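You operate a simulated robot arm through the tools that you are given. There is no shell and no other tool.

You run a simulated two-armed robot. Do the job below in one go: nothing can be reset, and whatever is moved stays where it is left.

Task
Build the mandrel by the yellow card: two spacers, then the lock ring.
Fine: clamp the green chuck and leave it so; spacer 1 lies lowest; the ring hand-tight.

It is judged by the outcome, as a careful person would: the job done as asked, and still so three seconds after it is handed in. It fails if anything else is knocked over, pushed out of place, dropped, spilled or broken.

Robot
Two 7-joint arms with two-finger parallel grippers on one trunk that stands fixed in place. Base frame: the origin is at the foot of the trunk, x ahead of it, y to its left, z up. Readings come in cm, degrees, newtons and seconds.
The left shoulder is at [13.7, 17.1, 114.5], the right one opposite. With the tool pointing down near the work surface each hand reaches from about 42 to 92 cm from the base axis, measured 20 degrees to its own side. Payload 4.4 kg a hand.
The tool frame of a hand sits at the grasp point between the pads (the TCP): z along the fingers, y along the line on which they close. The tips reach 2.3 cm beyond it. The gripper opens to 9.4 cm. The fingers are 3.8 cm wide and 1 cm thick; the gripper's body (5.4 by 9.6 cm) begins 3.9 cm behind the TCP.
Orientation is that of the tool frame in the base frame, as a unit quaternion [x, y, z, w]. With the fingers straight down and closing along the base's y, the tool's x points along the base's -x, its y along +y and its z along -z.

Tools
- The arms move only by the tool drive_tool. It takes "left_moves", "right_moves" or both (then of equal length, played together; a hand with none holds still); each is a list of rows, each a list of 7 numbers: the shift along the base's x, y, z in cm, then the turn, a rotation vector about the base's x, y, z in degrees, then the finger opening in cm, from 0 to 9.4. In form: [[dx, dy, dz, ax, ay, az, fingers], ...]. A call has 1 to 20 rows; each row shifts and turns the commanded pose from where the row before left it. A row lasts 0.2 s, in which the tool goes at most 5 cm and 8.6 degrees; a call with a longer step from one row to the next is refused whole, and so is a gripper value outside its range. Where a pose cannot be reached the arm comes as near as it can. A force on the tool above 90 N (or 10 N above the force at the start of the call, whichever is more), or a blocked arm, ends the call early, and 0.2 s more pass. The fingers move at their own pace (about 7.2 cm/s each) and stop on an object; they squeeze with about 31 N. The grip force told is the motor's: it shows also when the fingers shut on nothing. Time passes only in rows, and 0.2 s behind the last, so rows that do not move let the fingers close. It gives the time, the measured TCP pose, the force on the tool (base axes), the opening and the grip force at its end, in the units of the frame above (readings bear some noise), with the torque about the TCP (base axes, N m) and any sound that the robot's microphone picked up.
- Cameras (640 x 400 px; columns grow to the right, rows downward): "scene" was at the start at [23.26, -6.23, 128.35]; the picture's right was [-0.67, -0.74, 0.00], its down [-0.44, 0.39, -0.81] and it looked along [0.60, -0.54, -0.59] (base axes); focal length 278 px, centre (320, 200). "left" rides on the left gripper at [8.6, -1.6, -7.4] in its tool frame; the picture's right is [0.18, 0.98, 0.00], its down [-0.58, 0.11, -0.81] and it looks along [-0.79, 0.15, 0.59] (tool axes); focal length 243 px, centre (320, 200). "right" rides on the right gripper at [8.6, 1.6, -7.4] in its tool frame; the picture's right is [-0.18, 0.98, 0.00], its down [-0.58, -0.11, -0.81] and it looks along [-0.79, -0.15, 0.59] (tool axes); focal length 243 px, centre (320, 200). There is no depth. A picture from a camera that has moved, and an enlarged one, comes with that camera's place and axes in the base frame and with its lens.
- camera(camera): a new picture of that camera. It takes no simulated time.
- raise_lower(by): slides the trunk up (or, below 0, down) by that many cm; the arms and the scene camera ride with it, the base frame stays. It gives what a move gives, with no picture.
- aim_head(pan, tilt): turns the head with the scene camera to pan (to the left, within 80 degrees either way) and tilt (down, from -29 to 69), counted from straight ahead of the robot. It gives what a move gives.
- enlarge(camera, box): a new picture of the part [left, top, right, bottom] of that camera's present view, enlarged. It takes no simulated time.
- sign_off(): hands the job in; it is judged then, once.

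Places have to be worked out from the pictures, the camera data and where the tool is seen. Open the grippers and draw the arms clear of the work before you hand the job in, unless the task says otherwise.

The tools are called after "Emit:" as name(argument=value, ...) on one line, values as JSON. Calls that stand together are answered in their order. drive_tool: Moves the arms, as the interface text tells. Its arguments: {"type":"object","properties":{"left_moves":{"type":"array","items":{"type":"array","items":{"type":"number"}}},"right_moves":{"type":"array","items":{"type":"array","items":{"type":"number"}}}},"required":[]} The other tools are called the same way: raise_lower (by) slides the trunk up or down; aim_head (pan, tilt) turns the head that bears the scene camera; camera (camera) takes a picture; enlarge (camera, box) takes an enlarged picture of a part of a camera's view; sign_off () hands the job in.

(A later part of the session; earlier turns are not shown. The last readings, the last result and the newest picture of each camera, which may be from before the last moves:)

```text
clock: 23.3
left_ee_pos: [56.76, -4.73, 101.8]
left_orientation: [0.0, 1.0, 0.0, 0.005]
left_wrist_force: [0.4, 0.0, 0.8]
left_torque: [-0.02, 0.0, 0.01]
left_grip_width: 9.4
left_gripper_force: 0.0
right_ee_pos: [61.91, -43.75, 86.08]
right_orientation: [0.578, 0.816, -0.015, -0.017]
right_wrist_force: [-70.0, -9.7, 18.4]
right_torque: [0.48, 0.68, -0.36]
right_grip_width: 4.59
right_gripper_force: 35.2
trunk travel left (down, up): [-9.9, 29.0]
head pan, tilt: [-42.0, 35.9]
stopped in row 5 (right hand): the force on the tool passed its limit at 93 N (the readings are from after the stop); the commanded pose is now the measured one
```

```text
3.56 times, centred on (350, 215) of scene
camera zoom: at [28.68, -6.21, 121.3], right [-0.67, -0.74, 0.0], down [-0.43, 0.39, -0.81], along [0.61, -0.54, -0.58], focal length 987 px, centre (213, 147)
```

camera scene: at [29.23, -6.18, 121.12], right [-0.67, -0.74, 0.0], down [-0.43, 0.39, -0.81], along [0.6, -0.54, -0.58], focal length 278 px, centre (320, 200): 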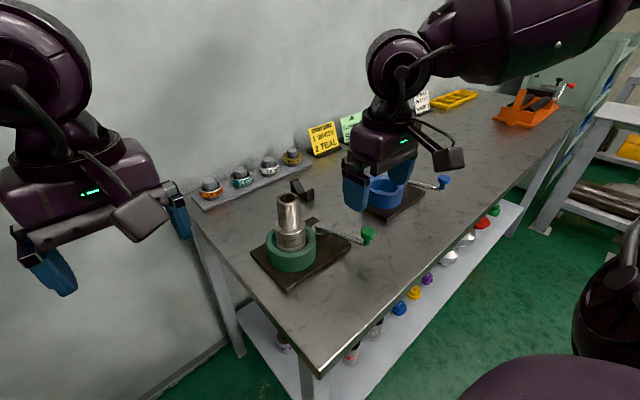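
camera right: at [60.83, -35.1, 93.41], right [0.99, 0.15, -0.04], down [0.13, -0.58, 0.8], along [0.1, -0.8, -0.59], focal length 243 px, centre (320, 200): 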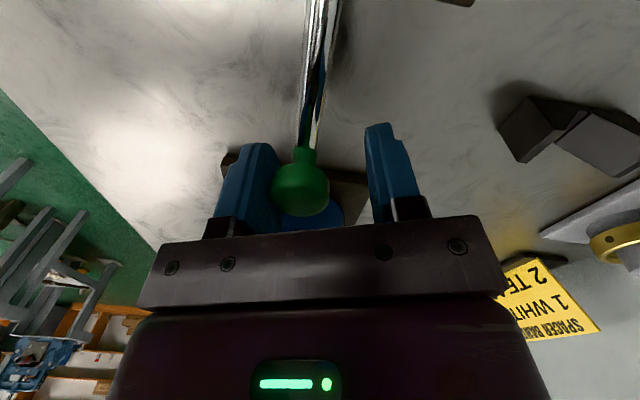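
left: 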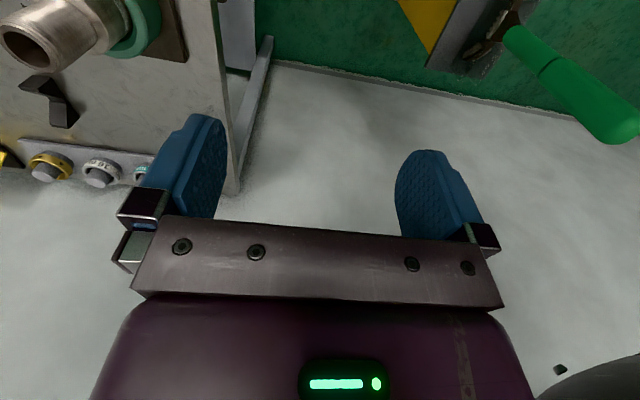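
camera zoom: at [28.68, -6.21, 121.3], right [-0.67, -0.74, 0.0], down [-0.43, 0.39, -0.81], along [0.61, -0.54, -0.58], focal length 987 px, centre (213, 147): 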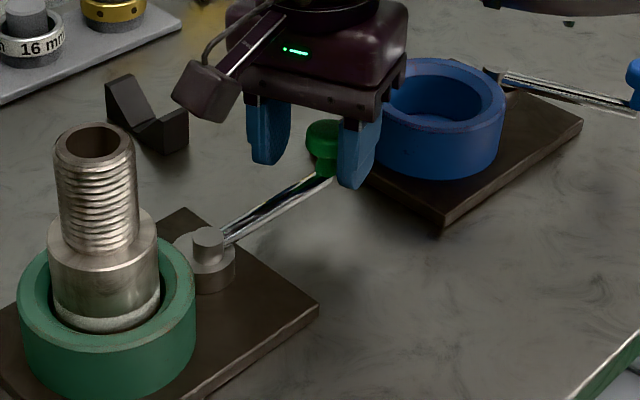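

The crank arm has stopped at about 271° (≈72° of travel). I'll open, lift clear, and check whether it stays there.

Emit:
drive_tool(right_moves=[[-0.5, 0, 0, 0, 0, 0, 6], [0, 0, 0, 0, 0, 0, 6.5], [0, 0, 2.5, 0, 0, 0, 6.5], [0, 0, 2.5, 0, 0, 0, 6.5], [0, 0, 3, 0, 0, 0, 6.5], [0, 0, 0, 0, 0, 0, 6.5]])

Emit:
camera(camera="right")

Emit:
enlarge(camera="scene", box=[260, 160, 440, 270])

```text
clock: 24.7
left_ee_pos: [57.45, -4.68, 101.15]
left_orientation: [0.0, 1.0, 0.0, -0.001]
left_wrist_force: [0.1, -0.5, -0.2]
left_torque: [-0.05, 0.01, -0.02]
left_grip_width: 9.38
left_gripper_force: 0.0
right_ee_pos: [62.59, -43.98, 93.55]
right_orientation: [0.578, 0.816, -0.011, -0.014]
right_wrist_force: [0.6, -0.3, -0.5]
right_torque: [-0.01, 0.03, 0.0]
right_grip_width: 6.51
right_gripper_force: 0.0
trunk travel left (down, up): [-9.9, 29.0]
head pan, tilt: [-42.0, 35.9]
```

```text
taken
camera right: at [61.36, -35.18, 100.98], right [0.99, 0.15, -0.03], down [0.12, -0.58, 0.8], along [0.1, -0.8, -0.59], focal length 243 px, centre (320, 200)
```

right: 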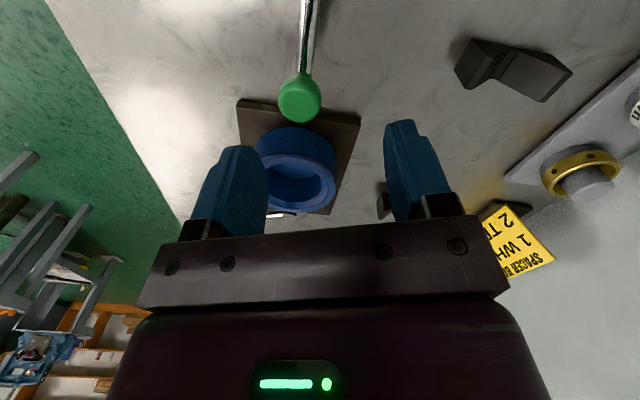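

```text
3.56 times, centred on (350, 215) of scene
camera zoom: at [29.46, -6.24, 121.01], right [-0.67, -0.74, 0.0], down [-0.44, 0.39, -0.81], along [0.6, -0.54, -0.59], focal length 987 px, centre (213, 147)
```

zoom: 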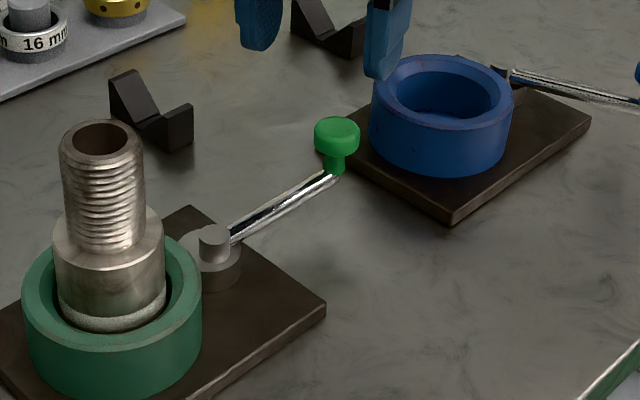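

The crank stays at ≈270° (about 70° from where it began). I'll zoom on the chuck to see whether anything changed around the mandrel, and on the pivot.

Emit:
enlarge(camera="scene", box=[255, 190, 335, 275])

Emit:
enlarge(camera="scene", box=[305, 185, 375, 240])

```text
4.71 times, centred on (295, 232) of scene
camera zoom: at [29.46, -6.24, 121.01], right [-0.67, -0.74, 0.0], down [-0.44, 0.39, -0.81], along [0.6, -0.54, -0.59], focal length 1306 px, centre (438, 47)
```

zoom: 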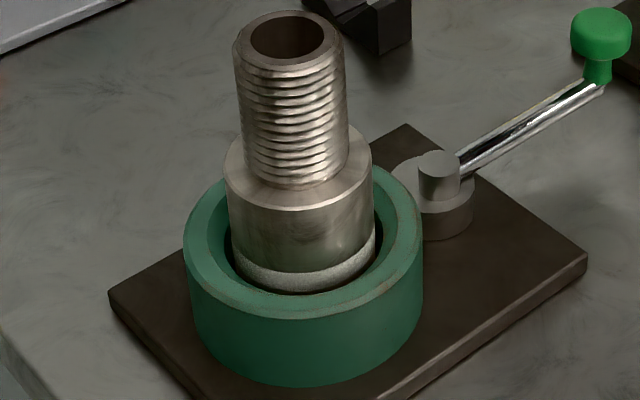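

```text
7.27 times, centred on (340, 212) of scene
camera zoom: at [29.46, -6.24, 121.01], right [-0.67, -0.74, 0.0], down [-0.44, 0.39, -0.81], along [0.6, -0.54, -0.59], focal length 2018 px, centre (174, 109)
```

zoom: 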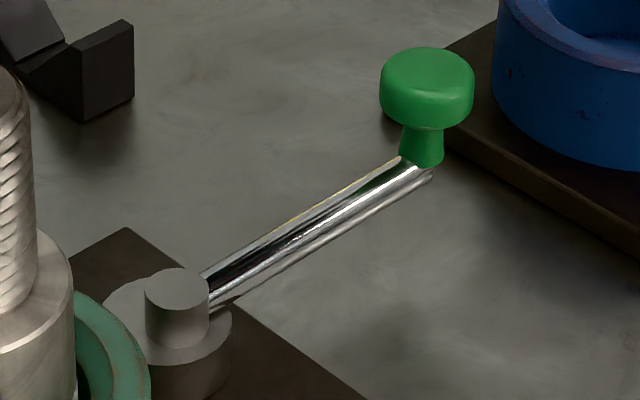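

The crank looks parked along -y. To be sure this is the true end stop and not a weak grip, I'll turn the hand to yaw 0, close the fingers and set up to nudge the knob rigidly with the finger edge.

Emit:
drive_tool(right_moves=[[-0.9, 0, 0, 0, -0.23, 7.84, 3], [-0.9, 0, 0, 0, -0.23, 7.84, 1], [-0.9, 0, 0, 0, -0.23, 7.84, 0], [-0.9, 0, 0, 0, -0.23, 7.84, 0], [-0.9, 0, 0, 0, -0.23, 7.84, 0], [-0.9, 0, 0, 0, -0.23, 7.84, 0], [-0.9, 0, 0, 0, -0.23, 7.84, 0], [-0.9, 0, 0, 0, -0.23, 7.84, 0], [-0.9, 0, 0, 0, -0.23, 7.84, 0], [0, 0, 0, 0, 0, 0, 0]])

Emit:
enlarge(camera="scene", box=[260, 120, 460, 260])

Emit:
camera(camera="right")

```text
clock: 26.9
left_ee_pos: [57.24, -4.66, 101.38]
left_orientation: [0.0, 1.0, 0.0, -0.001]
left_wrist_force: [-0.4, 0.0, 0.0]
left_torque: [-0.01, 0.0, -0.01]
left_grip_width: 9.39
left_gripper_force: 0.1
right_ee_pos: [54.18, -43.81, 93.54]
right_orientation: [0.0, 1.0, -0.006, 0.009]
right_wrist_force: [-0.8, -0.2, 0.9]
right_torque: [-0.03, 0.01, 0.02]
right_grip_width: 0.02
right_gripper_force: 30.6
trunk travel left (down, up): [-9.9, 29.0]
head pan, tilt: [-42.0, 35.9]
```

```text
2.86 times, centred on (360, 190) of scene
camera zoom: at [29.43, -6.24, 121.02], right [-0.67, -0.74, 0.0], down [-0.44, 0.39, -0.81], along [0.6, -0.54, -0.59], focal length 793 px, centre (206, 229)
```

zoom: 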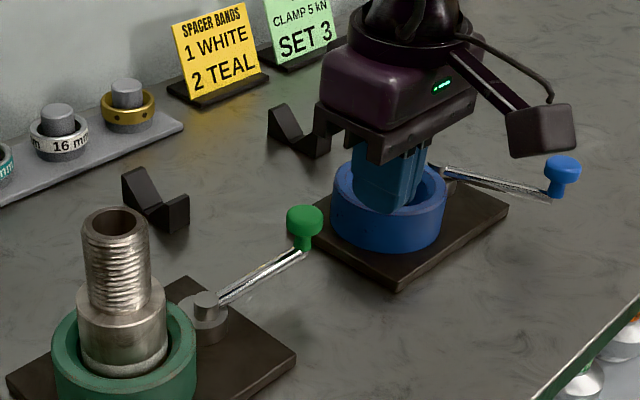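

```text
taken
camera right: at [45.44, -42.16, 100.79], right [0.18, 0.98, -0.01], down [0.57, -0.1, 0.82], along [0.8, -0.16, -0.58], focal length 243 px, centre (320, 200)
```

right: 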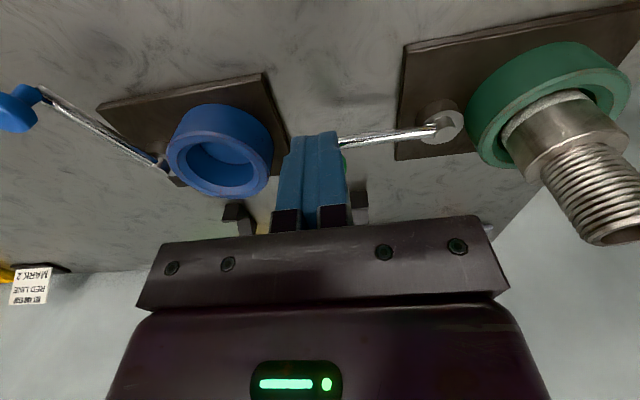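

Fingers are closed at (54.2,-43.8,93.5), clear of the knob. I'll descend to knob height and ease forward toward it.

Emit:
drive_tool(right_moves=[[0, 0, -2.5, 0, 0, 0, 0], [0, 0, -2.5, 0, 0, 0, 0], [0, 0, -2.4, 0, 0, 0, 0], [0.9, 0, 0, 0, 0, 0, 0], [0.9, 0, 0, 0, 0, 0, 0], [0.5, 0, 0, 0, 0, 0, 0], [0.3, 0, 0, 0, 0, 0, 0], [0.3, 0, 0, 0, 0, 0, 0]])

Emit:
enlarge(camera="scene", box=[260, 160, 440, 270])

```text
clock: 28.7
left_ee_pos: [57.33, -4.64, 101.23]
left_orientation: [0.0, 1.0, 0.0, 0.0]
left_wrist_force: [0.9, 0.1, -0.5]
left_torque: [-0.02, -0.01, -0.03]
left_grip_width: 9.41
left_gripper_force: 0.2
right_ee_pos: [57.18, -43.78, 86.18]
right_orientation: [0.0, 1.0, -0.006, 0.008]
right_wrist_force: [-0.3, 0.2, 0.1]
right_torque: [-0.01, -0.02, -0.01]
right_grip_width: 0.01
right_gripper_force: 31.0
trunk travel left (down, up): [-9.9, 29.0]
head pan, tilt: [-42.0, 35.9]
```

```text
3.56 times, centred on (350, 215) of scene
camera zoom: at [29.42, -6.24, 121.03], right [-0.67, -0.74, 0.0], down [-0.44, 0.39, -0.81], along [0.6, -0.54, -0.59], focal length 987 px, centre (213, 147)
```

zoom: 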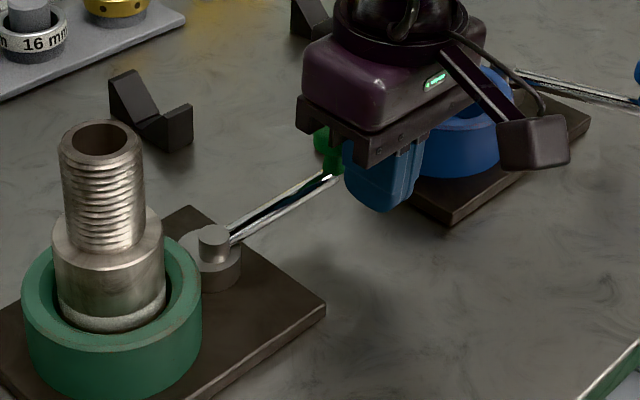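

Nearly touching, with no force yet. I'll press forward in small steps and watch whether the knob moves.

Emit:
drive_tool(right_moves=[[0.25, 0, 0, 0, 0, 0, 0], [0.25, 0, 0, 0, 0, 0, 0], [0.2, 0, 0, 0, 0, 0, 0], [0, 0, 0, 0, 0, 0, 0]])

```text
clock: 29.7
left_ee_pos: [57.11, -4.65, 101.22]
left_orientation: [0.0, 1.0, 0.0, 0.0]
left_wrist_force: [0.4, 0.3, -0.2]
left_torque: [-0.02, -0.03, 0.02]
left_grip_width: 9.43
left_gripper_force: 0.1
right_ee_pos: [57.7, -43.75, 85.99]
right_orientation: [0.0, 1.0, -0.006, 0.007]
right_wrist_force: [-18.0, 2.0, -1.7]
right_torque: [-0.01, 0.04, -0.06]
right_grip_width: 0.01
right_gripper_force: 30.8
trunk travel left (down, up): [-9.9, 29.0]
head pan, tilt: [-42.0, 35.9]
```

Contact at x≈57.7 with 18 N. A bit more push tells whether it yields.

Emit:
drive_tool(right_moves=[[0.2, 0, 0, 0, 0, 0, 0], [0.2, 0, 0, 0, 0, 0, 0], [0.2, 0, 0, 0, 0, 0, 0], [0, 0, 0, 0, 0, 0, 0]])

Emit:
enlarge(camera="scene", box=[260, 160, 440, 270])

```text
clock: 30.7
left_ee_pos: [56.76, -4.72, 101.47]
left_orientation: [-0.001, 1.0, 0.0, 0.002]
left_wrist_force: [-0.3, 1.4, 0.2]
left_torque: [0.0, -0.01, -0.01]
left_grip_width: 9.41
left_gripper_force: 0.1
right_ee_pos: [57.8, -43.81, 86.16]
right_orientation: [0.001, 1.0, -0.007, 0.004]
right_wrist_force: [-67.3, 1.1, -3.3]
right_torque: [0.06, 0.13, -0.27]
right_grip_width: 0.0
right_gripper_force: 31.2
trunk travel left (down, up): [-9.9, 29.0]
head pan, tilt: [-42.0, 35.9]
```

```text
3.56 times, centred on (350, 215) of scene
camera zoom: at [28.89, -6.24, 121.17], right [-0.67, -0.74, 0.0], down [-0.43, 0.39, -0.81], along [0.61, -0.54, -0.58], focal length 987 px, centre (213, 147)
```

zoom: 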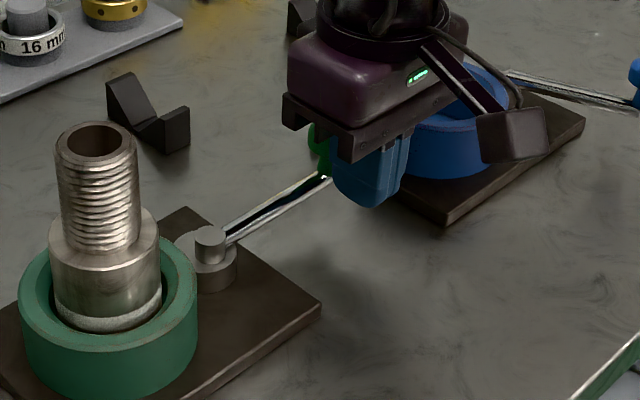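

67 N produced only ~0.1 cm, so the crank is hard against its end stop: the chuck is clamped. I'll back off, lift, open, and move toward the rack while pitching the tool outward 20° for reach.

Emit:
drive_tool(right_moves=[[-1, 0, 0, 0, 0, 0, 0], [-1.5, 0, 0, 0, 0, 0, 0], [0, 0, 4, 0, 0, 0, 0], [0, 0, 4, 0, 0, 0, 2], [0, 0, 4, 0, -1, 0, 5], [4, 0.3, 0, 0, -4, 0, 7.4], [4, 0.3, 0, 0, -4, 0, 7.4], [4, 0.3, 0, 0, -4, 0, 7.4], [4, 0.3, 0, 0, -4, 0, 7.4], [4, 0.3, 0, 0, -4, 0, 7.4], [4, 0.3, 0, 0, 0, 0, 7.4], [0, 0, 0, 0, 0, 0, 7.4]])

Emit:
camera(camera="right")

Emit:
camera(camera="scene")

```text
clock: 33.3
left_ee_pos: [57.31, -4.66, 101.31]
left_orientation: [0.0, 1.0, 0.0, 0.0]
left_wrist_force: [-0.1, 0.4, -0.7]
left_torque: [0.0, -0.01, 0.01]
left_grip_width: 9.37
left_gripper_force: 0.0
right_ee_pos: [79.78, -41.93, 98.12]
right_orientation: [0.001, 0.981, -0.006, 0.192]
right_wrist_force: [0.9, -1.2, -0.2]
right_torque: [0.0, 0.0, 0.01]
right_grip_width: 7.42
right_gripper_force: 0.1
trunk travel left (down, up): [-9.9, 29.0]
head pan, tilt: [-42.0, 35.9]
```

```text
taken
camera right: at [69.04, -40.17, 101.83], right [0.18, 0.98, 0.06], down [0.24, -0.1, 0.97], along [0.96, -0.16, -0.25], focal length 243 px, centre (320, 200)
```

right: 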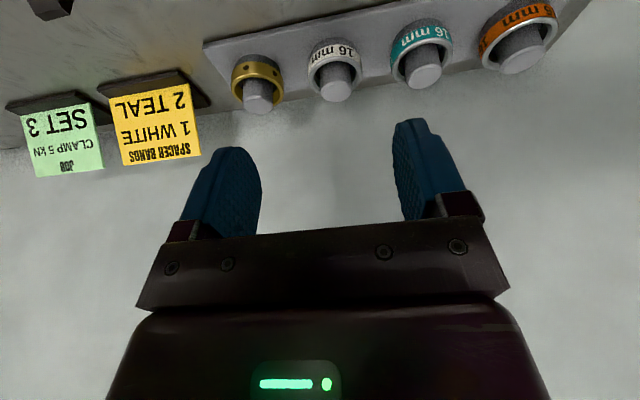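

```text
taken
camera scene: at [29.38, -6.2, 121.06], right [-0.67, -0.74, 0.0], down [-0.44, 0.39, -0.81], along [0.6, -0.54, -0.59], focal length 278 px, centre (320, 200)
```

scene: 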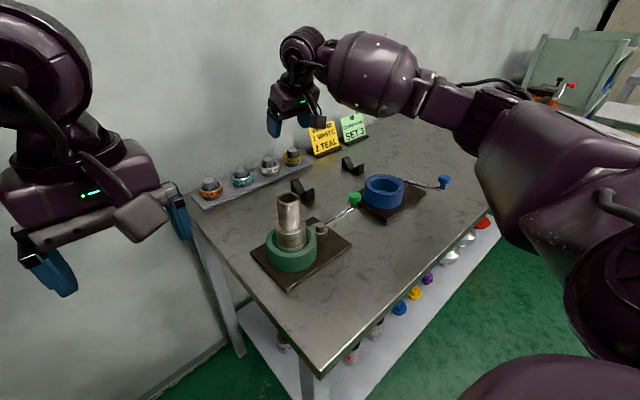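

The pitched tool reaches (79.8,-41.9,98) with margin. I'll zoom on the white spacer from this camera to refine its location.

Emit:
enlarge(camera="right", box=[280, 20, 400, 110])

Emit:
enlarge(camera="scene", box=[190, 140, 310, 210])

```text
4.44 times, centred on (340, 65) of right
camera zoom: at [69.04, -40.17, 101.83], right [0.18, 0.98, 0.06], down [0.24, -0.1, 0.97], along [0.96, -0.16, -0.25], focal length 1078 px, centre (231, 800)
```

zoom: 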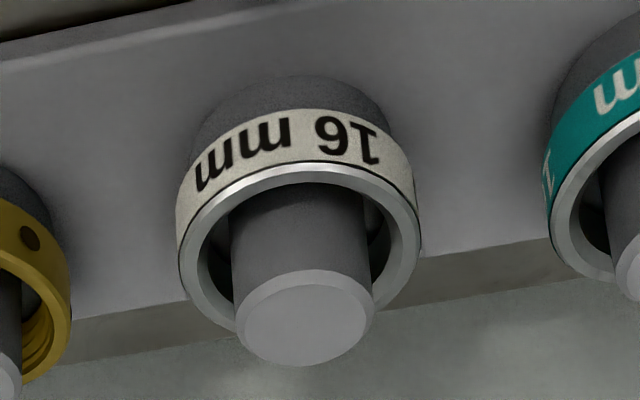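

```text
5.33 times, centred on (250, 175) of scene
camera zoom: at [29.38, -6.2, 121.06], right [-0.67, -0.74, 0.0], down [-0.44, 0.39, -0.81], along [0.6, -0.54, -0.59], focal length 1480 px, centre (693, 333)
```

zoom: 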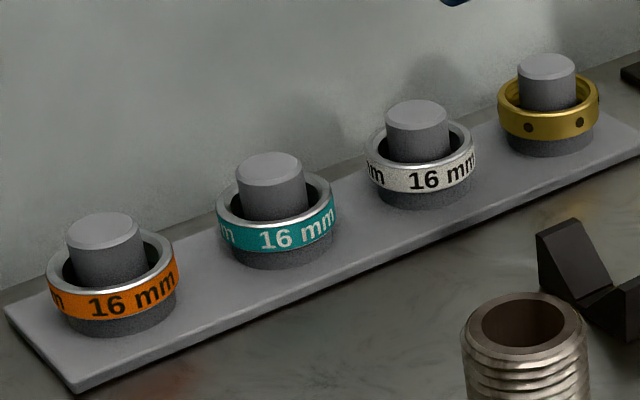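

White's peg refines to (89.5,-41.25) with ring centre z≈83.4. I'll move to hover just above it with the fingers open 7.4 cm (gap to neighbours is enough).

Emit:
drive_tool(right_moves=[[3.1, 0.23, -2.6, 0.3, 0, 0, 7.4], [3.1, 0.23, -2.6, 0.35, 0, 0, 7.4], [3.15, 0.22, -2.4, 0, 0, 0, 7.4], [0, 0, 0, 0, 0, 0, 7.4]])

Emit:
camera(camera="right")

Emit:
enlarge(camera="scene", box=[190, 110, 330, 210])

```text
clock: 34.3
left_ee_pos: [57.26, -4.65, 101.31]
left_orientation: [0.0, 1.0, 0.0, 0.002]
left_wrist_force: [0.0, 0.9, 0.4]
left_torque: [0.05, 0.0, 0.01]
left_grip_width: 9.4
left_gripper_force: 0.0
right_ee_pos: [89.3, -41.23, 90.81]
right_orientation: [0.003, 0.982, -0.001, 0.191]
right_wrist_force: [-0.1, 1.2, -0.6]
right_torque: [-0.02, -0.01, 0.01]
right_grip_width: 7.38
right_gripper_force: 0.0
trunk travel left (down, up): [-9.9, 29.0]
head pan, tilt: [-42.0, 35.9]
```

```text
taken
camera right: at [78.41, -39.54, 94.5], right [0.18, 0.98, 0.07], down [0.24, -0.11, 0.97], along [0.96, -0.15, -0.25], focal length 243 px, centre (320, 200)
```

right: 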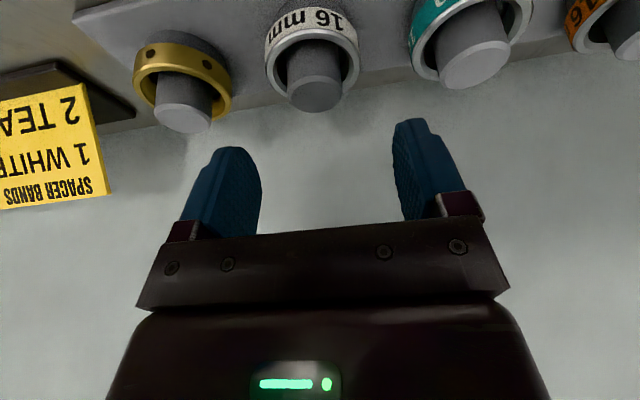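

```text
4.00 times, centred on (260, 160) of scene
camera zoom: at [29.36, -6.2, 121.07], right [-0.67, -0.74, 0.0], down [-0.44, 0.39, -0.81], along [0.6, -0.54, -0.59], focal length 1110 px, centre (560, 360)
```

zoom: 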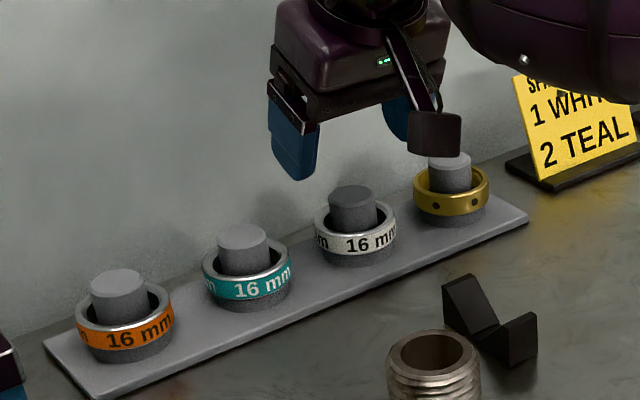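

The white spacer is centred below the hand to within a few millimetres. I'll descend slowly around it.

Emit:
drive_tool(right_moves=[[-0.3, 0.1, -2, 0, 0, 0, 7.4], [-0.1, 0, -2, 0, 0, 0, 7.4], [0, 0, -1.3, 0, 0, 0, 7.4], [0, 0, -1.1, 0, 0, 0, 7.4], [0, 0, 0, 0, 0, 0, 7.4]])

Emit:
camera(camera="right")

Emit:
enlarge(camera="scene", box=[190, 110, 330, 210])

```text
clock: 35.5
left_ee_pos: [57.31, -4.73, 101.29]
left_orientation: [0.0, 1.0, -0.001, 0.0]
left_wrist_force: [0.0, 0.4, -0.2]
left_torque: [-0.01, -0.03, 0.01]
left_grip_width: 9.39
left_gripper_force: 0.0
right_ee_pos: [88.99, -41.2, 84.16]
right_orientation: [0.002, 0.982, 0.0, 0.191]
right_wrist_force: [0.4, 0.5, 0.6]
right_torque: [0.01, 0.0, 0.0]
right_grip_width: 7.38
right_gripper_force: 0.1
trunk travel left (down, up): [-9.9, 29.0]
head pan, tilt: [-42.0, 35.9]
```

```text
taken
camera right: at [78.05, -39.56, 87.76], right [0.18, 0.98, 0.07], down [0.24, -0.11, 0.97], along [0.96, -0.15, -0.25], focal length 243 px, centre (320, 200)
```

right: 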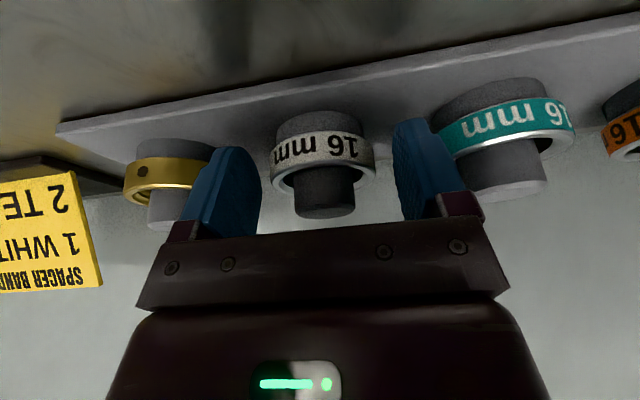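

```text
4.00 times, centred on (260, 160) of scene
camera zoom: at [29.4, -6.23, 121.05], right [-0.67, -0.74, 0.0], down [-0.44, 0.39, -0.81], along [0.6, -0.54, -0.59], focal length 1110 px, centre (560, 360)
```

zoom: 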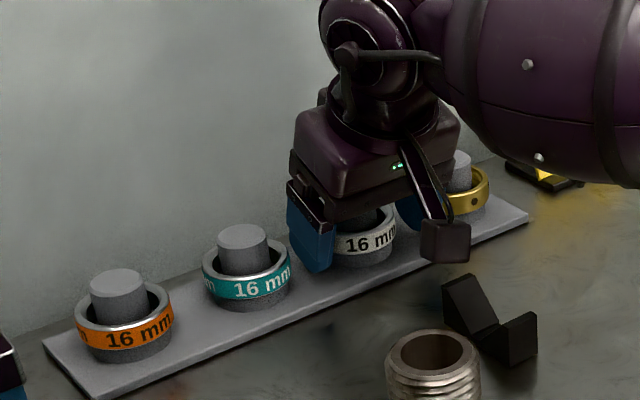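

The white spacer lies between the pads at the right depth. I'll close on it.

Emit:
drive_tool(right_moves=[[0, 0, 0, 0, 0, 0, 6], [0, 0, 0, 0, 0, 0, 4.5], [0, 0, 0, 0, 0, 0, 4.5], [0, 0, 0, 0, 0, 0, 4.5]])

Emit:
camera(camera="right")

```text
clock: 36.5
left_ee_pos: [57.37, -4.71, 101.21]
left_orientation: [0.0, 1.0, 0.0, 0.0]
left_wrist_force: [0.5, -0.2, -0.2]
left_torque: [0.02, -0.01, 0.02]
left_grip_width: 9.4
left_gripper_force: 0.2
right_ee_pos: [88.94, -41.25, 84.21]
right_orientation: [0.002, 0.982, -0.001, 0.191]
right_wrist_force: [-0.1, 0.3, -0.8]
right_torque: [0.0, 0.01, 0.02]
right_grip_width: 5.47
right_gripper_force: 31.0
trunk travel left (down, up): [-9.9, 29.0]
head pan, tilt: [-42.0, 35.9]
```

```text
taken
camera right: at [78.06, -39.58, 87.76], right [0.18, 0.98, 0.07], down [0.24, -0.11, 0.97], along [0.96, -0.15, -0.25], focal length 243 px, centre (320, 200)
```

right: 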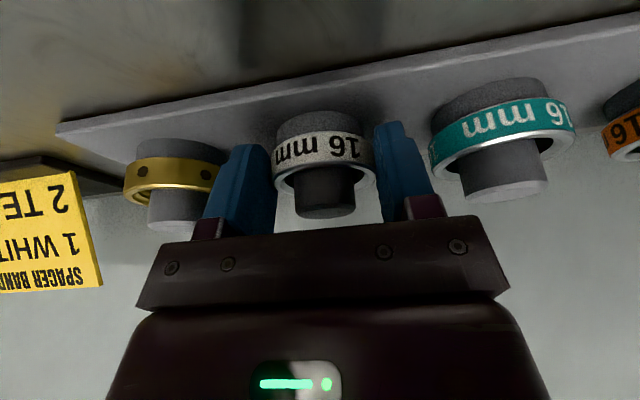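

Gripped at 5.47 cm. I'll lift it straight up off the peg.

Emit:
drive_tool(right_moves=[[0, 0, 1, 0, 0, 0, 4.5], [0, 0, 1.5, 0, 0, 0, 4.5], [0, 0, 2, 0, 0, 0, 4.5], [0, 0, 2.5, 0, 0, 0, 4.5], [0, 0, 2.5, 0, 0, 0, 4.5], [0, 0, 0, 0, 0, 0, 4.5]])

Emit:
enlarge(camera="right", box=[200, 80, 460, 240])

Emit:
enlarge(camera="scene", box=[190, 110, 330, 210])

```text
clock: 37.9
left_ee_pos: [57.34, -4.71, 101.06]
left_orientation: [0.0, 1.0, 0.001, -0.001]
left_wrist_force: [0.8, -0.7, 0.3]
left_torque: [-0.02, -0.03, -0.02]
left_grip_width: 9.4
left_gripper_force: 0.0
right_ee_pos: [89.01, -41.25, 93.58]
right_orientation: [0.003, 0.982, -0.001, 0.19]
right_wrist_force: [0.2, -0.7, 0.0]
right_torque: [-0.01, 0.01, -0.03]
right_grip_width: 4.48
right_gripper_force: 0.1
trunk travel left (down, up): [-9.9, 29.0]
head pan, tilt: [-42.0, 35.9]
```

```text
2.46 times, centred on (330, 160) of right
camera zoom: at [78.09, -39.47, 97.31], right [0.18, 0.98, 0.07], down [0.24, -0.11, 0.96], along [0.96, -0.15, -0.25], focal length 597 px, centre (295, 298)
```

zoom: 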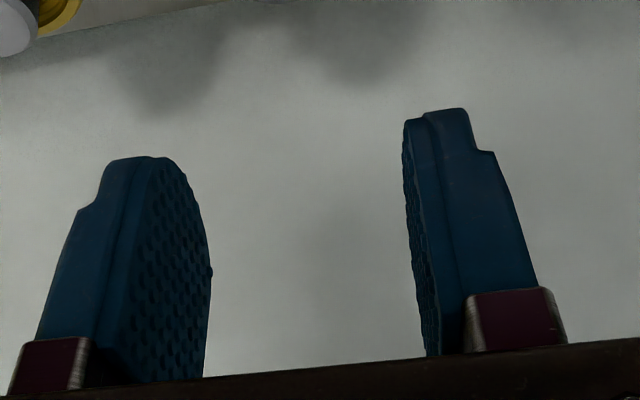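

```text
4.00 times, centred on (260, 160) of scene
camera zoom: at [29.46, -6.24, 121.01], right [-0.67, -0.74, 0.0], down [-0.44, 0.39, -0.81], along [0.6, -0.54, -0.59], focal length 1110 px, centre (560, 360)
```

zoom: 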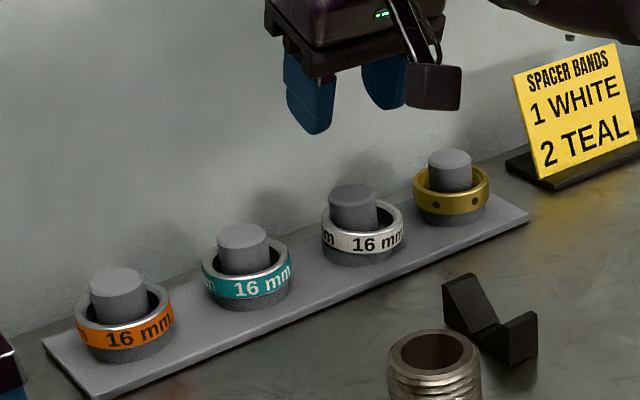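

The spacer slipped: the fingers are empty (4.48 cm) and white is still on its peg, shifted slightly. I'll look closely at how it sits before regrasping.

Emit:
enlarge(camera="scene", box=[250, 145, 314, 185])

Emit:
drive_tool(right_moves=[[-2, 0, 0, 0, 0, 0, 7.4], [-3, 0, 0, 0, 0, 0, 7.4], [-3, 0, 0, 0, 0, 0, 7.4], [0, 0, 0, 0, 0, 0, 7.4]])

Emit:
enlarge(camera="right", box=[200, 0, 440, 150])

```text
10.00 times, centred on (282, 165) of scene
camera zoom: at [29.46, -6.24, 121.01], right [-0.67, -0.74, 0.0], down [-0.44, 0.39, -0.81], along [0.6, -0.54, -0.59], focal length 2775 px, centre (700, 550)
```

zoom: 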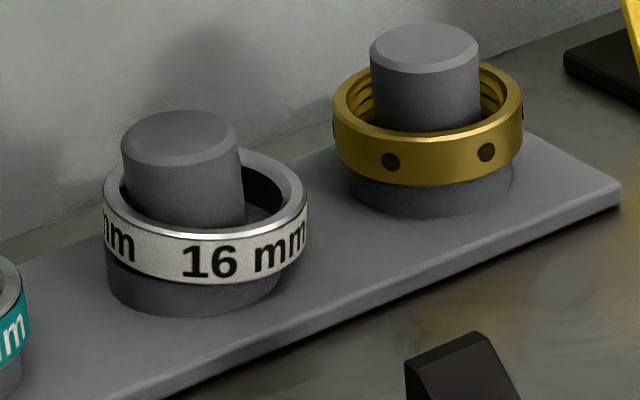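

```text
clock: 38.9
left_ee_pos: [57.27, -4.64, 101.21]
left_orientation: [-0.001, 1.0, 0.0, -0.001]
left_wrist_force: [-0.8, 0.2, 0.7]
left_torque: [0.01, -0.04, -0.01]
left_grip_width: 9.38
left_gripper_force: 0.0
right_ee_pos: [80.86, -41.13, 93.54]
right_orientation: [0.003, 0.982, 0.0, 0.19]
right_wrist_force: [0.0, 1.1, 0.4]
right_torque: [0.0, -0.01, -0.01]
right_grip_width: 7.41
right_gripper_force: 0.2
trunk travel left (down, up): [-9.9, 29.0]
head pan, tilt: [-42.0, 35.9]
```

```text
2.67 times, centred on (320, 75) of right
camera zoom: at [69.99, -39.52, 97.24], right [0.18, 0.98, 0.07], down [0.24, -0.11, 0.97], along [0.96, -0.15, -0.25], focal length 647 px, centre (320, 533)
```

zoom: 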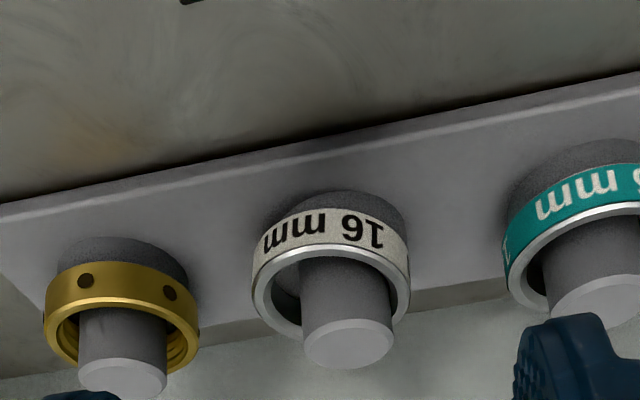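

White sits flat but pushed ~0.5 cm toward -y on its peg. I'll take a higher magnification view to fix its exact centre and height.

Emit:
enlarge(camera="right", box=[280, 60, 368, 150])

Emit:
aim_head(pan=-30, tilt=28)

Emit:
camera(camera="scene")

```text
4.44 times, centred on (324, 105) of right
camera zoom: at [69.99, -39.52, 97.24], right [0.18, 0.98, 0.07], down [0.24, -0.11, 0.97], along [0.96, -0.15, -0.25], focal length 1078 px, centre (302, 622)
```

zoom: 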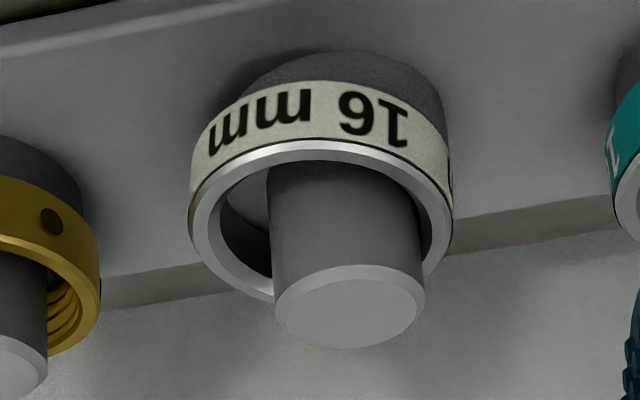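

```text
clock: 39.7
left_ee_pos: [57.32, -4.64, 101.26]
left_orientation: [-0.001, 1.0, 0.0, 0.0]
left_wrist_force: [-1.2, -0.9, -0.7]
left_torque: [0.01, -0.04, 0.01]
left_grip_width: 9.37
left_gripper_force: 0.1
right_ee_pos: [80.95, -41.21, 93.57]
right_orientation: [0.002, 0.982, 0.0, 0.19]
right_wrist_force: [0.2, -0.4, -0.2]
right_torque: [0.0, -0.01, -0.02]
right_grip_width: 7.38
right_gripper_force: 0.1
trunk travel left (down, up): [-9.9, 29.0]
head pan, tilt: [-30.0, 28.0]
```

```text
taken
camera scene: at [30.8, -4.95, 122.26], right [-0.5, -0.87, 0.0], down [-0.41, 0.24, -0.88], along [0.76, -0.44, -0.47], focal length 278 px, centre (320, 200)
```

scene: 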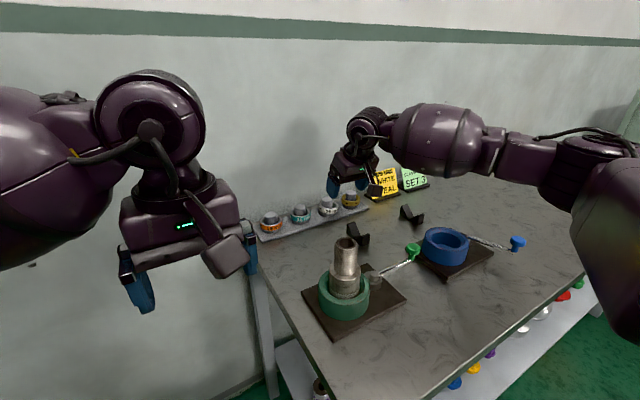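

Refined: white's centre is about (89.4,-41.6,82.9), i.e. a bit lower than I assumed, so the first grip was only at the fingertips. I'll approach again deeper, at TCP z≈83.5.

Emit:
drive_tool(right_moves=[[2.75, -0.07, -1.7, 0, 0, 0, 7.4], [2.75, -0.07, -1.7, 0, 0, 0, 7.4], [2.75, -0.06, -1.6, 0, 0, 0, 7.4], [0, 0, -1.7, 0, 0, 0, 7.4], [0, 0, -1.7, 0, 0, 0, 7.4], [0, 0, -1, 0, 0, 0, 7.4], [0, 0, -0.6, 0, 0, 0, 7.4], [0, 0, 0, 0, 0, 0, 7.4]])

Emit:
camera(camera="right")

Emit:
enlarge(camera="scene", box=[250, 150, 390, 240])

```text
clock: 41.5
left_ee_pos: [57.3, -4.62, 101.18]
left_orientation: [0.001, 1.0, 0.001, 0.0]
left_wrist_force: [0.4, 0.5, 0.1]
left_torque: [-0.02, -0.01, -0.01]
left_grip_width: 9.4
left_gripper_force: 0.1
right_ee_pos: [89.23, -41.39, 83.75]
right_orientation: [0.002, 0.982, -0.001, 0.191]
right_wrist_force: [0.6, 0.0, 0.7]
right_torque: [-0.01, 0.02, 0.07]
right_grip_width: 7.41
right_gripper_force: 0.3
trunk travel left (down, up): [-9.9, 29.0]
head pan, tilt: [-30.0, 28.0]
```

```text
taken
camera right: at [78.28, -39.77, 87.32], right [0.18, 0.98, 0.07], down [0.24, -0.11, 0.97], along [0.96, -0.15, -0.25], focal length 243 px, centre (320, 200)
```

right: 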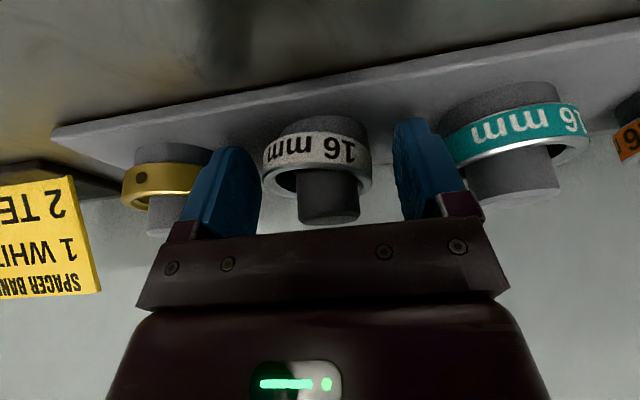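

```text
4.44 times, centred on (320, 195) of scene
camera zoom: at [30.8, -4.93, 122.27], right [-0.5, -0.87, 0.0], down [-0.41, 0.23, -0.88], along [0.76, -0.44, -0.47], focal length 1233 px, centre (320, 222)
```

zoom: 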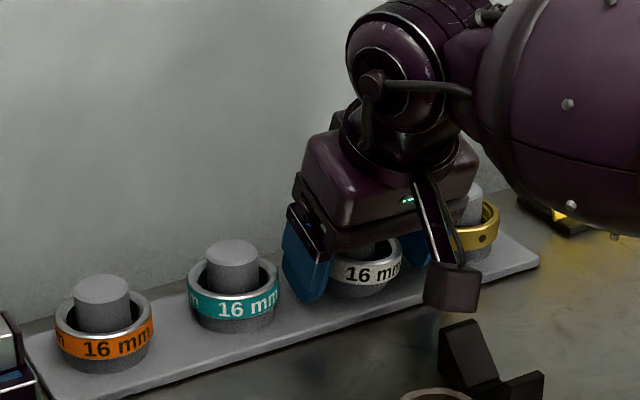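

The finger pads now span the band. I'll ease 0.3 cm lower and 0.4 cm back to centre on it, then close with full squeeze.

Emit:
drive_tool(right_moves=[[-0.4, 0, -0.15, 0, 0, 0, 7.4], [0, 0, -0.15, 0, 0, 0, 7.4], [0, 0, 0, 0, 0, 0, 6], [0, 0, 0, 0, 0, 0, 3], [0, 0, 0, 0, 0, 0, 3], [0, 0, 0, 0, 0, 0, 3]])

Emit:
camera(camera="right")

Emit:
enlarge(camera="scene", box=[250, 150, 390, 240])

```text
clock: 42.9
left_ee_pos: [57.23, -4.68, 101.23]
left_orientation: [0.001, 1.0, 0.0, 0.001]
left_wrist_force: [-0.2, 0.3, 0.6]
left_torque: [0.03, -0.03, -0.03]
left_grip_width: 9.4
left_gripper_force: 0.0
right_ee_pos: [88.7, -41.29, 83.64]
right_orientation: [0.004, 0.981, -0.001, 0.192]
right_wrist_force: [2.9, -3.8, 12.5]
right_torque: [-0.06, 0.05, 0.03]
right_grip_width: 5.47
right_gripper_force: 31.2
trunk travel left (down, up): [-9.9, 29.0]
head pan, tilt: [-30.0, 28.0]
```

```text
taken
camera right: at [77.78, -39.7, 87.29], right [0.18, 0.98, 0.07], down [0.23, -0.11, 0.97], along [0.96, -0.15, -0.25], focal length 243 px, centre (320, 200)
```

right: 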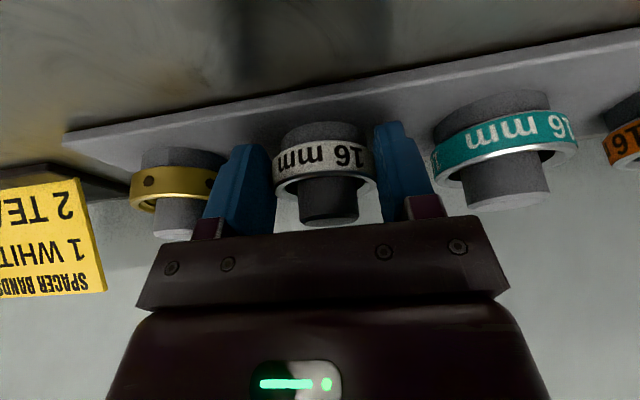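

```text
4.44 times, centred on (320, 195) of scene
camera zoom: at [30.67, -4.9, 122.32], right [-0.5, -0.87, 0.0], down [-0.41, 0.23, -0.88], along [0.77, -0.44, -0.47], focal length 1233 px, centre (320, 222)
```

zoom: 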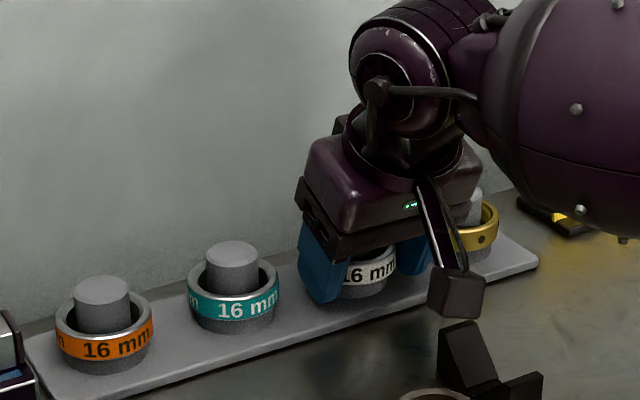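

Gripped with the tips just touching the rack plate (12 N). I'll lift very slowly and check the grip width.

Emit:
drive_tool(right_moves=[[0, 0, 0.3, 0, 0, 0, 3], [0, 0, 0.3, 0, 0, 0, 3], [0, 0, 0.3, 0, 0, 0, 3], [0, 0, 0, 0, 0, 0, 3]])

Emit:
enlarge(camera="right", box=[200, 80, 440, 240])

Emit:
enlarge(camera="scene", box=[290, 170, 370, 220])

```text
clock: 43.9
left_ee_pos: [57.29, -4.67, 101.31]
left_orientation: [0.001, 1.0, 0.0, 0.0]
left_wrist_force: [0.2, -0.3, 0.8]
left_torque: [0.01, -0.02, -0.02]
left_grip_width: 9.41
left_gripper_force: 0.0
right_ee_pos: [88.65, -41.34, 84.28]
right_orientation: [0.002, 0.982, -0.001, 0.191]
right_wrist_force: [-0.2, -0.4, 0.0]
right_torque: [-0.01, 0.08, 0.0]
right_grip_width: 5.45
right_gripper_force: 31.5
trunk travel left (down, up): [-9.9, 29.0]
head pan, tilt: [-30.0, 28.0]
```

```text
2.50 times, centred on (320, 160) of right
camera zoom: at [77.79, -39.67, 87.94], right [0.18, 0.98, 0.07], down [0.24, -0.11, 0.96], along [0.96, -0.15, -0.25], focal length 606 px, centre (320, 300)
```

zoom: 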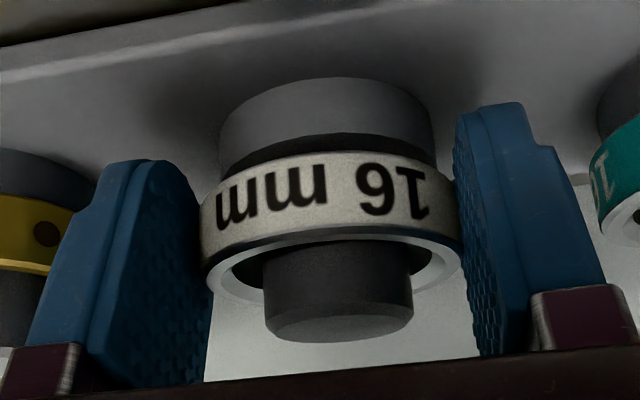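

```text
8.00 times, centred on (330, 195) of scene
camera zoom: at [30.82, -4.94, 122.25], right [-0.5, -0.87, 0.0], down [-0.41, 0.23, -0.88], along [0.76, -0.44, -0.47], focal length 2220 px, centre (240, 240)
```

zoom: 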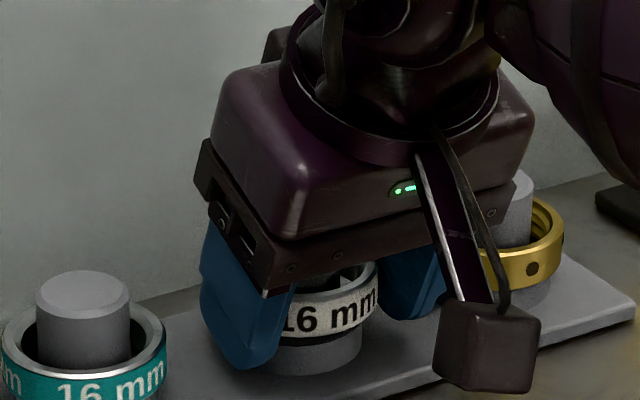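

The spacer is now clearly off its collar and held. I'll keep lifting slowly.

Emit:
drive_tool(right_moves=[[0, 0, 0.5, 0, 0, 0, 3], [0, 0, 0.5, 0, 0, 0, 3], [0, 0, 0.5, 0, 0, 0, 3], [0, 0, 0.5, 0, 0, 0, 3], [0, 0, 0.5, 0, 0, 0, 3], [0, 0, 0.5, 0, 0, 0, 3], [0, 0, 0.5, 0, 0, 0, 3], [0, 0, 0.5, 0, 0, 0, 3], [0, 0, 0.5, 0, 0, 0, 3], [0, 0, 0.5, 0, 0, 0, 3], [0, 0, 0.5, 0, 0, 0, 3], [0, 0, 0.5, 0, 0, 0, 3]])

Emit:
enlarge(camera="right", box=[200, 80, 440, 240])

Emit:
enlarge(camera="scene", box=[250, 140, 390, 230])

```text
clock: 46.5
left_ee_pos: [57.36, -4.68, 101.21]
left_orientation: [0.001, 1.0, 0.0, 0.001]
left_wrist_force: [-0.5, -0.3, 0.6]
left_torque: [-0.01, -0.01, 0.02]
left_grip_width: 9.38
left_gripper_force: 0.0
right_ee_pos: [88.69, -41.22, 90.35]
right_orientation: [0.003, 0.982, 0.0, 0.191]
right_wrist_force: [-0.3, -0.8, -1.3]
right_torque: [0.01, 0.02, -0.02]
right_grip_width: 5.47
right_gripper_force: 30.6
trunk travel left (down, up): [-9.9, 29.0]
head pan, tilt: [-30.0, 28.0]
```

```text
2.50 times, centred on (320, 160) of right
camera zoom: at [77.86, -39.64, 94.0], right [0.18, 0.98, 0.07], down [0.24, -0.11, 0.97], along [0.96, -0.15, -0.25], focal length 606 px, centre (320, 300)
```

zoom: 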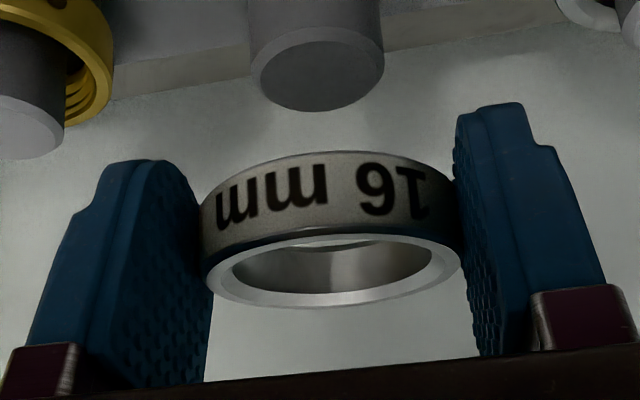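

```text
4.44 times, centred on (320, 185) of scene
camera zoom: at [30.8, -4.93, 122.26], right [-0.5, -0.87, 0.0], down [-0.41, 0.23, -0.88], along [0.76, -0.44, -0.47], focal length 1233 px, centre (320, 267)
```

zoom: 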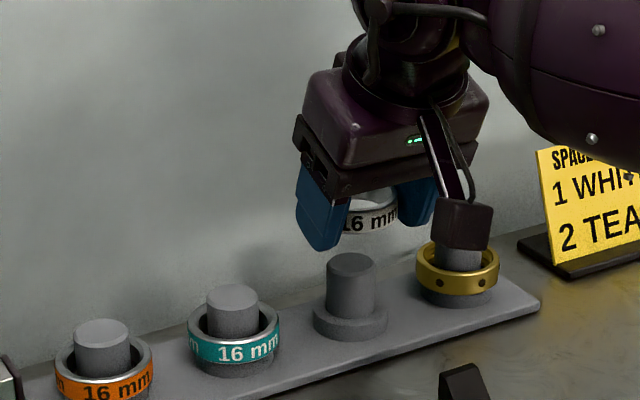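

White is securely held; from this view its centre lies about 1.2 cm beyond and 0.95 cm below the TCP. I'll lift more and carry it above the mandrel, moving the left hand aside at the same time.

Emit:
drive_tool(right_moves=[[0, 0, 2.05, 0, 0, 0, 3], [0, 0, 2.05, 0, 0, 0, 3], [0, 0, 2.05, 0, 0, 0, 3], [0, 0, 2.05, 0, 0, 0, 3], [-2.41, 1.14, 0, 0, 0, 0, 3], [-2.41, 1.14, 0, 0, 0, 0, 3], [-2.41, 1.14, 0, 0, 0, 0, 3], [-2.41, 1.14, 0, 0, 0, 0, 3], [-2.41, 1.14, 0, 0, 0, 0, 3], [-2.41, 1.14, 0, 0, 0, 0, 3], [-2.41, 1.14, 0, 0, 0, 0, 3], [-2.41, 1.14, 0, 0, 0, 0, 3], [-2.41, 1.14, 0, 0, 0, 0, 3], [-2.41, 1.14, 0, 0, 0, 0, 3], [-2.41, 1.14, 0, 0, 0, 0, 3], [-2.41, 1.14, 0, 0, 0, 0, 3], [0, 0, 0, 0, 0, 0, 3]], left_moves=[[0, 3.75, 0, 0, 0, 0, 9.4], [0, 3.75, 0, 0, 0, 0, 9.4], [0, 3.75, 0, 0, 0, 0, 9.4], [0, 3.75, 0, 0, 0, 0, 9.4], [0, 0, 0, 0, 0, 0, 9.4], [0, 0, 0, 0, 0, 0, 9.4], [0, 0, 0, 0, 0, 0, 9.4], [0, 0, 0, 0, 0, 0, 9.4], [0, 0, 0, 0, 0, 0, 9.4], [0, 0, 0, 0, 0, 0, 9.4], [0, 0, 0, 0, 0, 0, 9.4], [0, 0, 0, 0, 0, 0, 9.4], [0, 0, 0, 0, 0, 0, 9.4], [0, 0, 0, 0, 0, 0, 9.4], [0, 0, 0, 0, 0, 0, 9.4], [0, 0, 0, 0, 0, 0, 9.4], [0, 0, 0, 0, 0, 0, 9.4]])

Emit:
camera(camera="right")

Emit:
camera(camera="scene")

```text
clock: 50.1
left_ee_pos: [57.47, 10.3, 101.06]
left_orientation: [0.0, 1.0, 0.001, 0.0]
left_wrist_force: [1.5, 0.0, 0.5]
left_torque: [0.01, 0.03, 0.0]
left_grip_width: 9.4
left_gripper_force: 0.2
right_ee_pos: [59.8, -27.71, 98.56]
right_orientation: [0.003, 0.982, 0.0, 0.19]
right_wrist_force: [0.4, -0.1, -0.6]
right_torque: [0.02, 0.01, 0.0]
right_grip_width: 5.46
right_gripper_force: 30.5
trunk travel left (down, up): [-9.9, 29.0]
head pan, tilt: [-30.0, 28.0]
```

```text
taken
camera right: at [48.9, -26.11, 102.14], right [0.18, 0.98, 0.07], down [0.24, -0.11, 0.97], along [0.96, -0.15, -0.25], focal length 243 px, centre (320, 200)
```

right: 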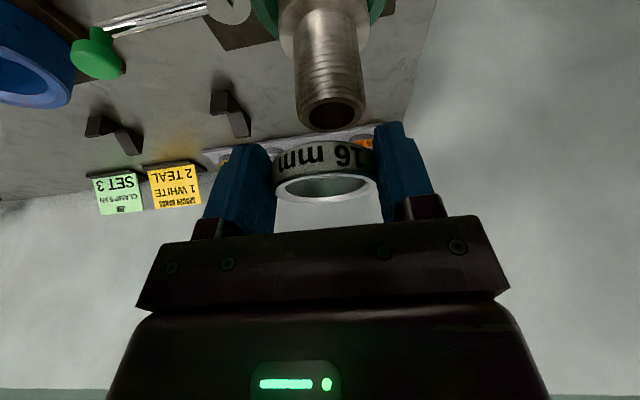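

```text
taken
camera scene: at [30.82, -4.93, 122.25], right [-0.5, -0.87, 0.0], down [-0.41, 0.23, -0.88], along [0.76, -0.44, -0.47], focal length 278 px, centre (320, 200)
```

scene: 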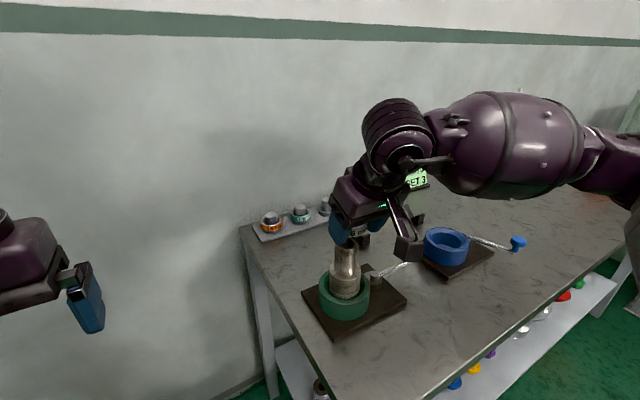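

The ring is held above the mandrel. I'll zoom in both views to check how the ring and the mandrel line up.

Emit:
enlarge(camera="right", box=[240, 60, 420, 220])

Emit:
enlarge(camera="scene", box=[300, 200, 420, 325])

```text
2.50 times, centred on (330, 140) of right
camera zoom: at [48.9, -26.11, 102.14], right [0.18, 0.98, 0.07], down [0.24, -0.11, 0.97], along [0.96, -0.15, -0.25], focal length 606 px, centre (295, 350)
```

zoom: 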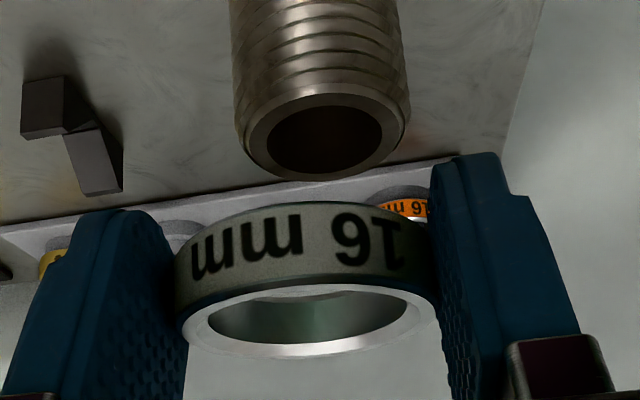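

```text
3.20 times, centred on (360, 262) of scene
camera zoom: at [30.82, -4.93, 122.25], right [-0.5, -0.87, 0.0], down [-0.41, 0.23, -0.88], along [0.76, -0.44, -0.47], focal length 888 px, centre (192, 0)
```

zoom: 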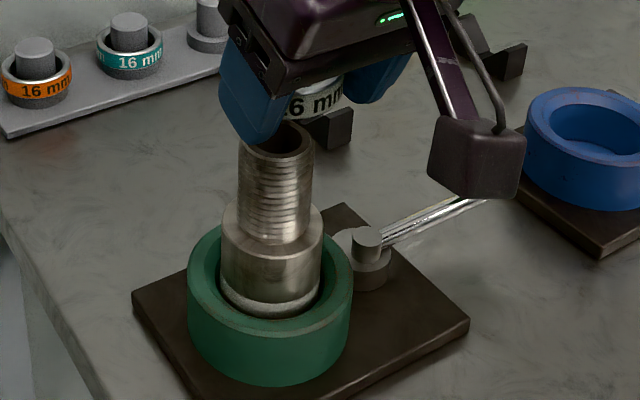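

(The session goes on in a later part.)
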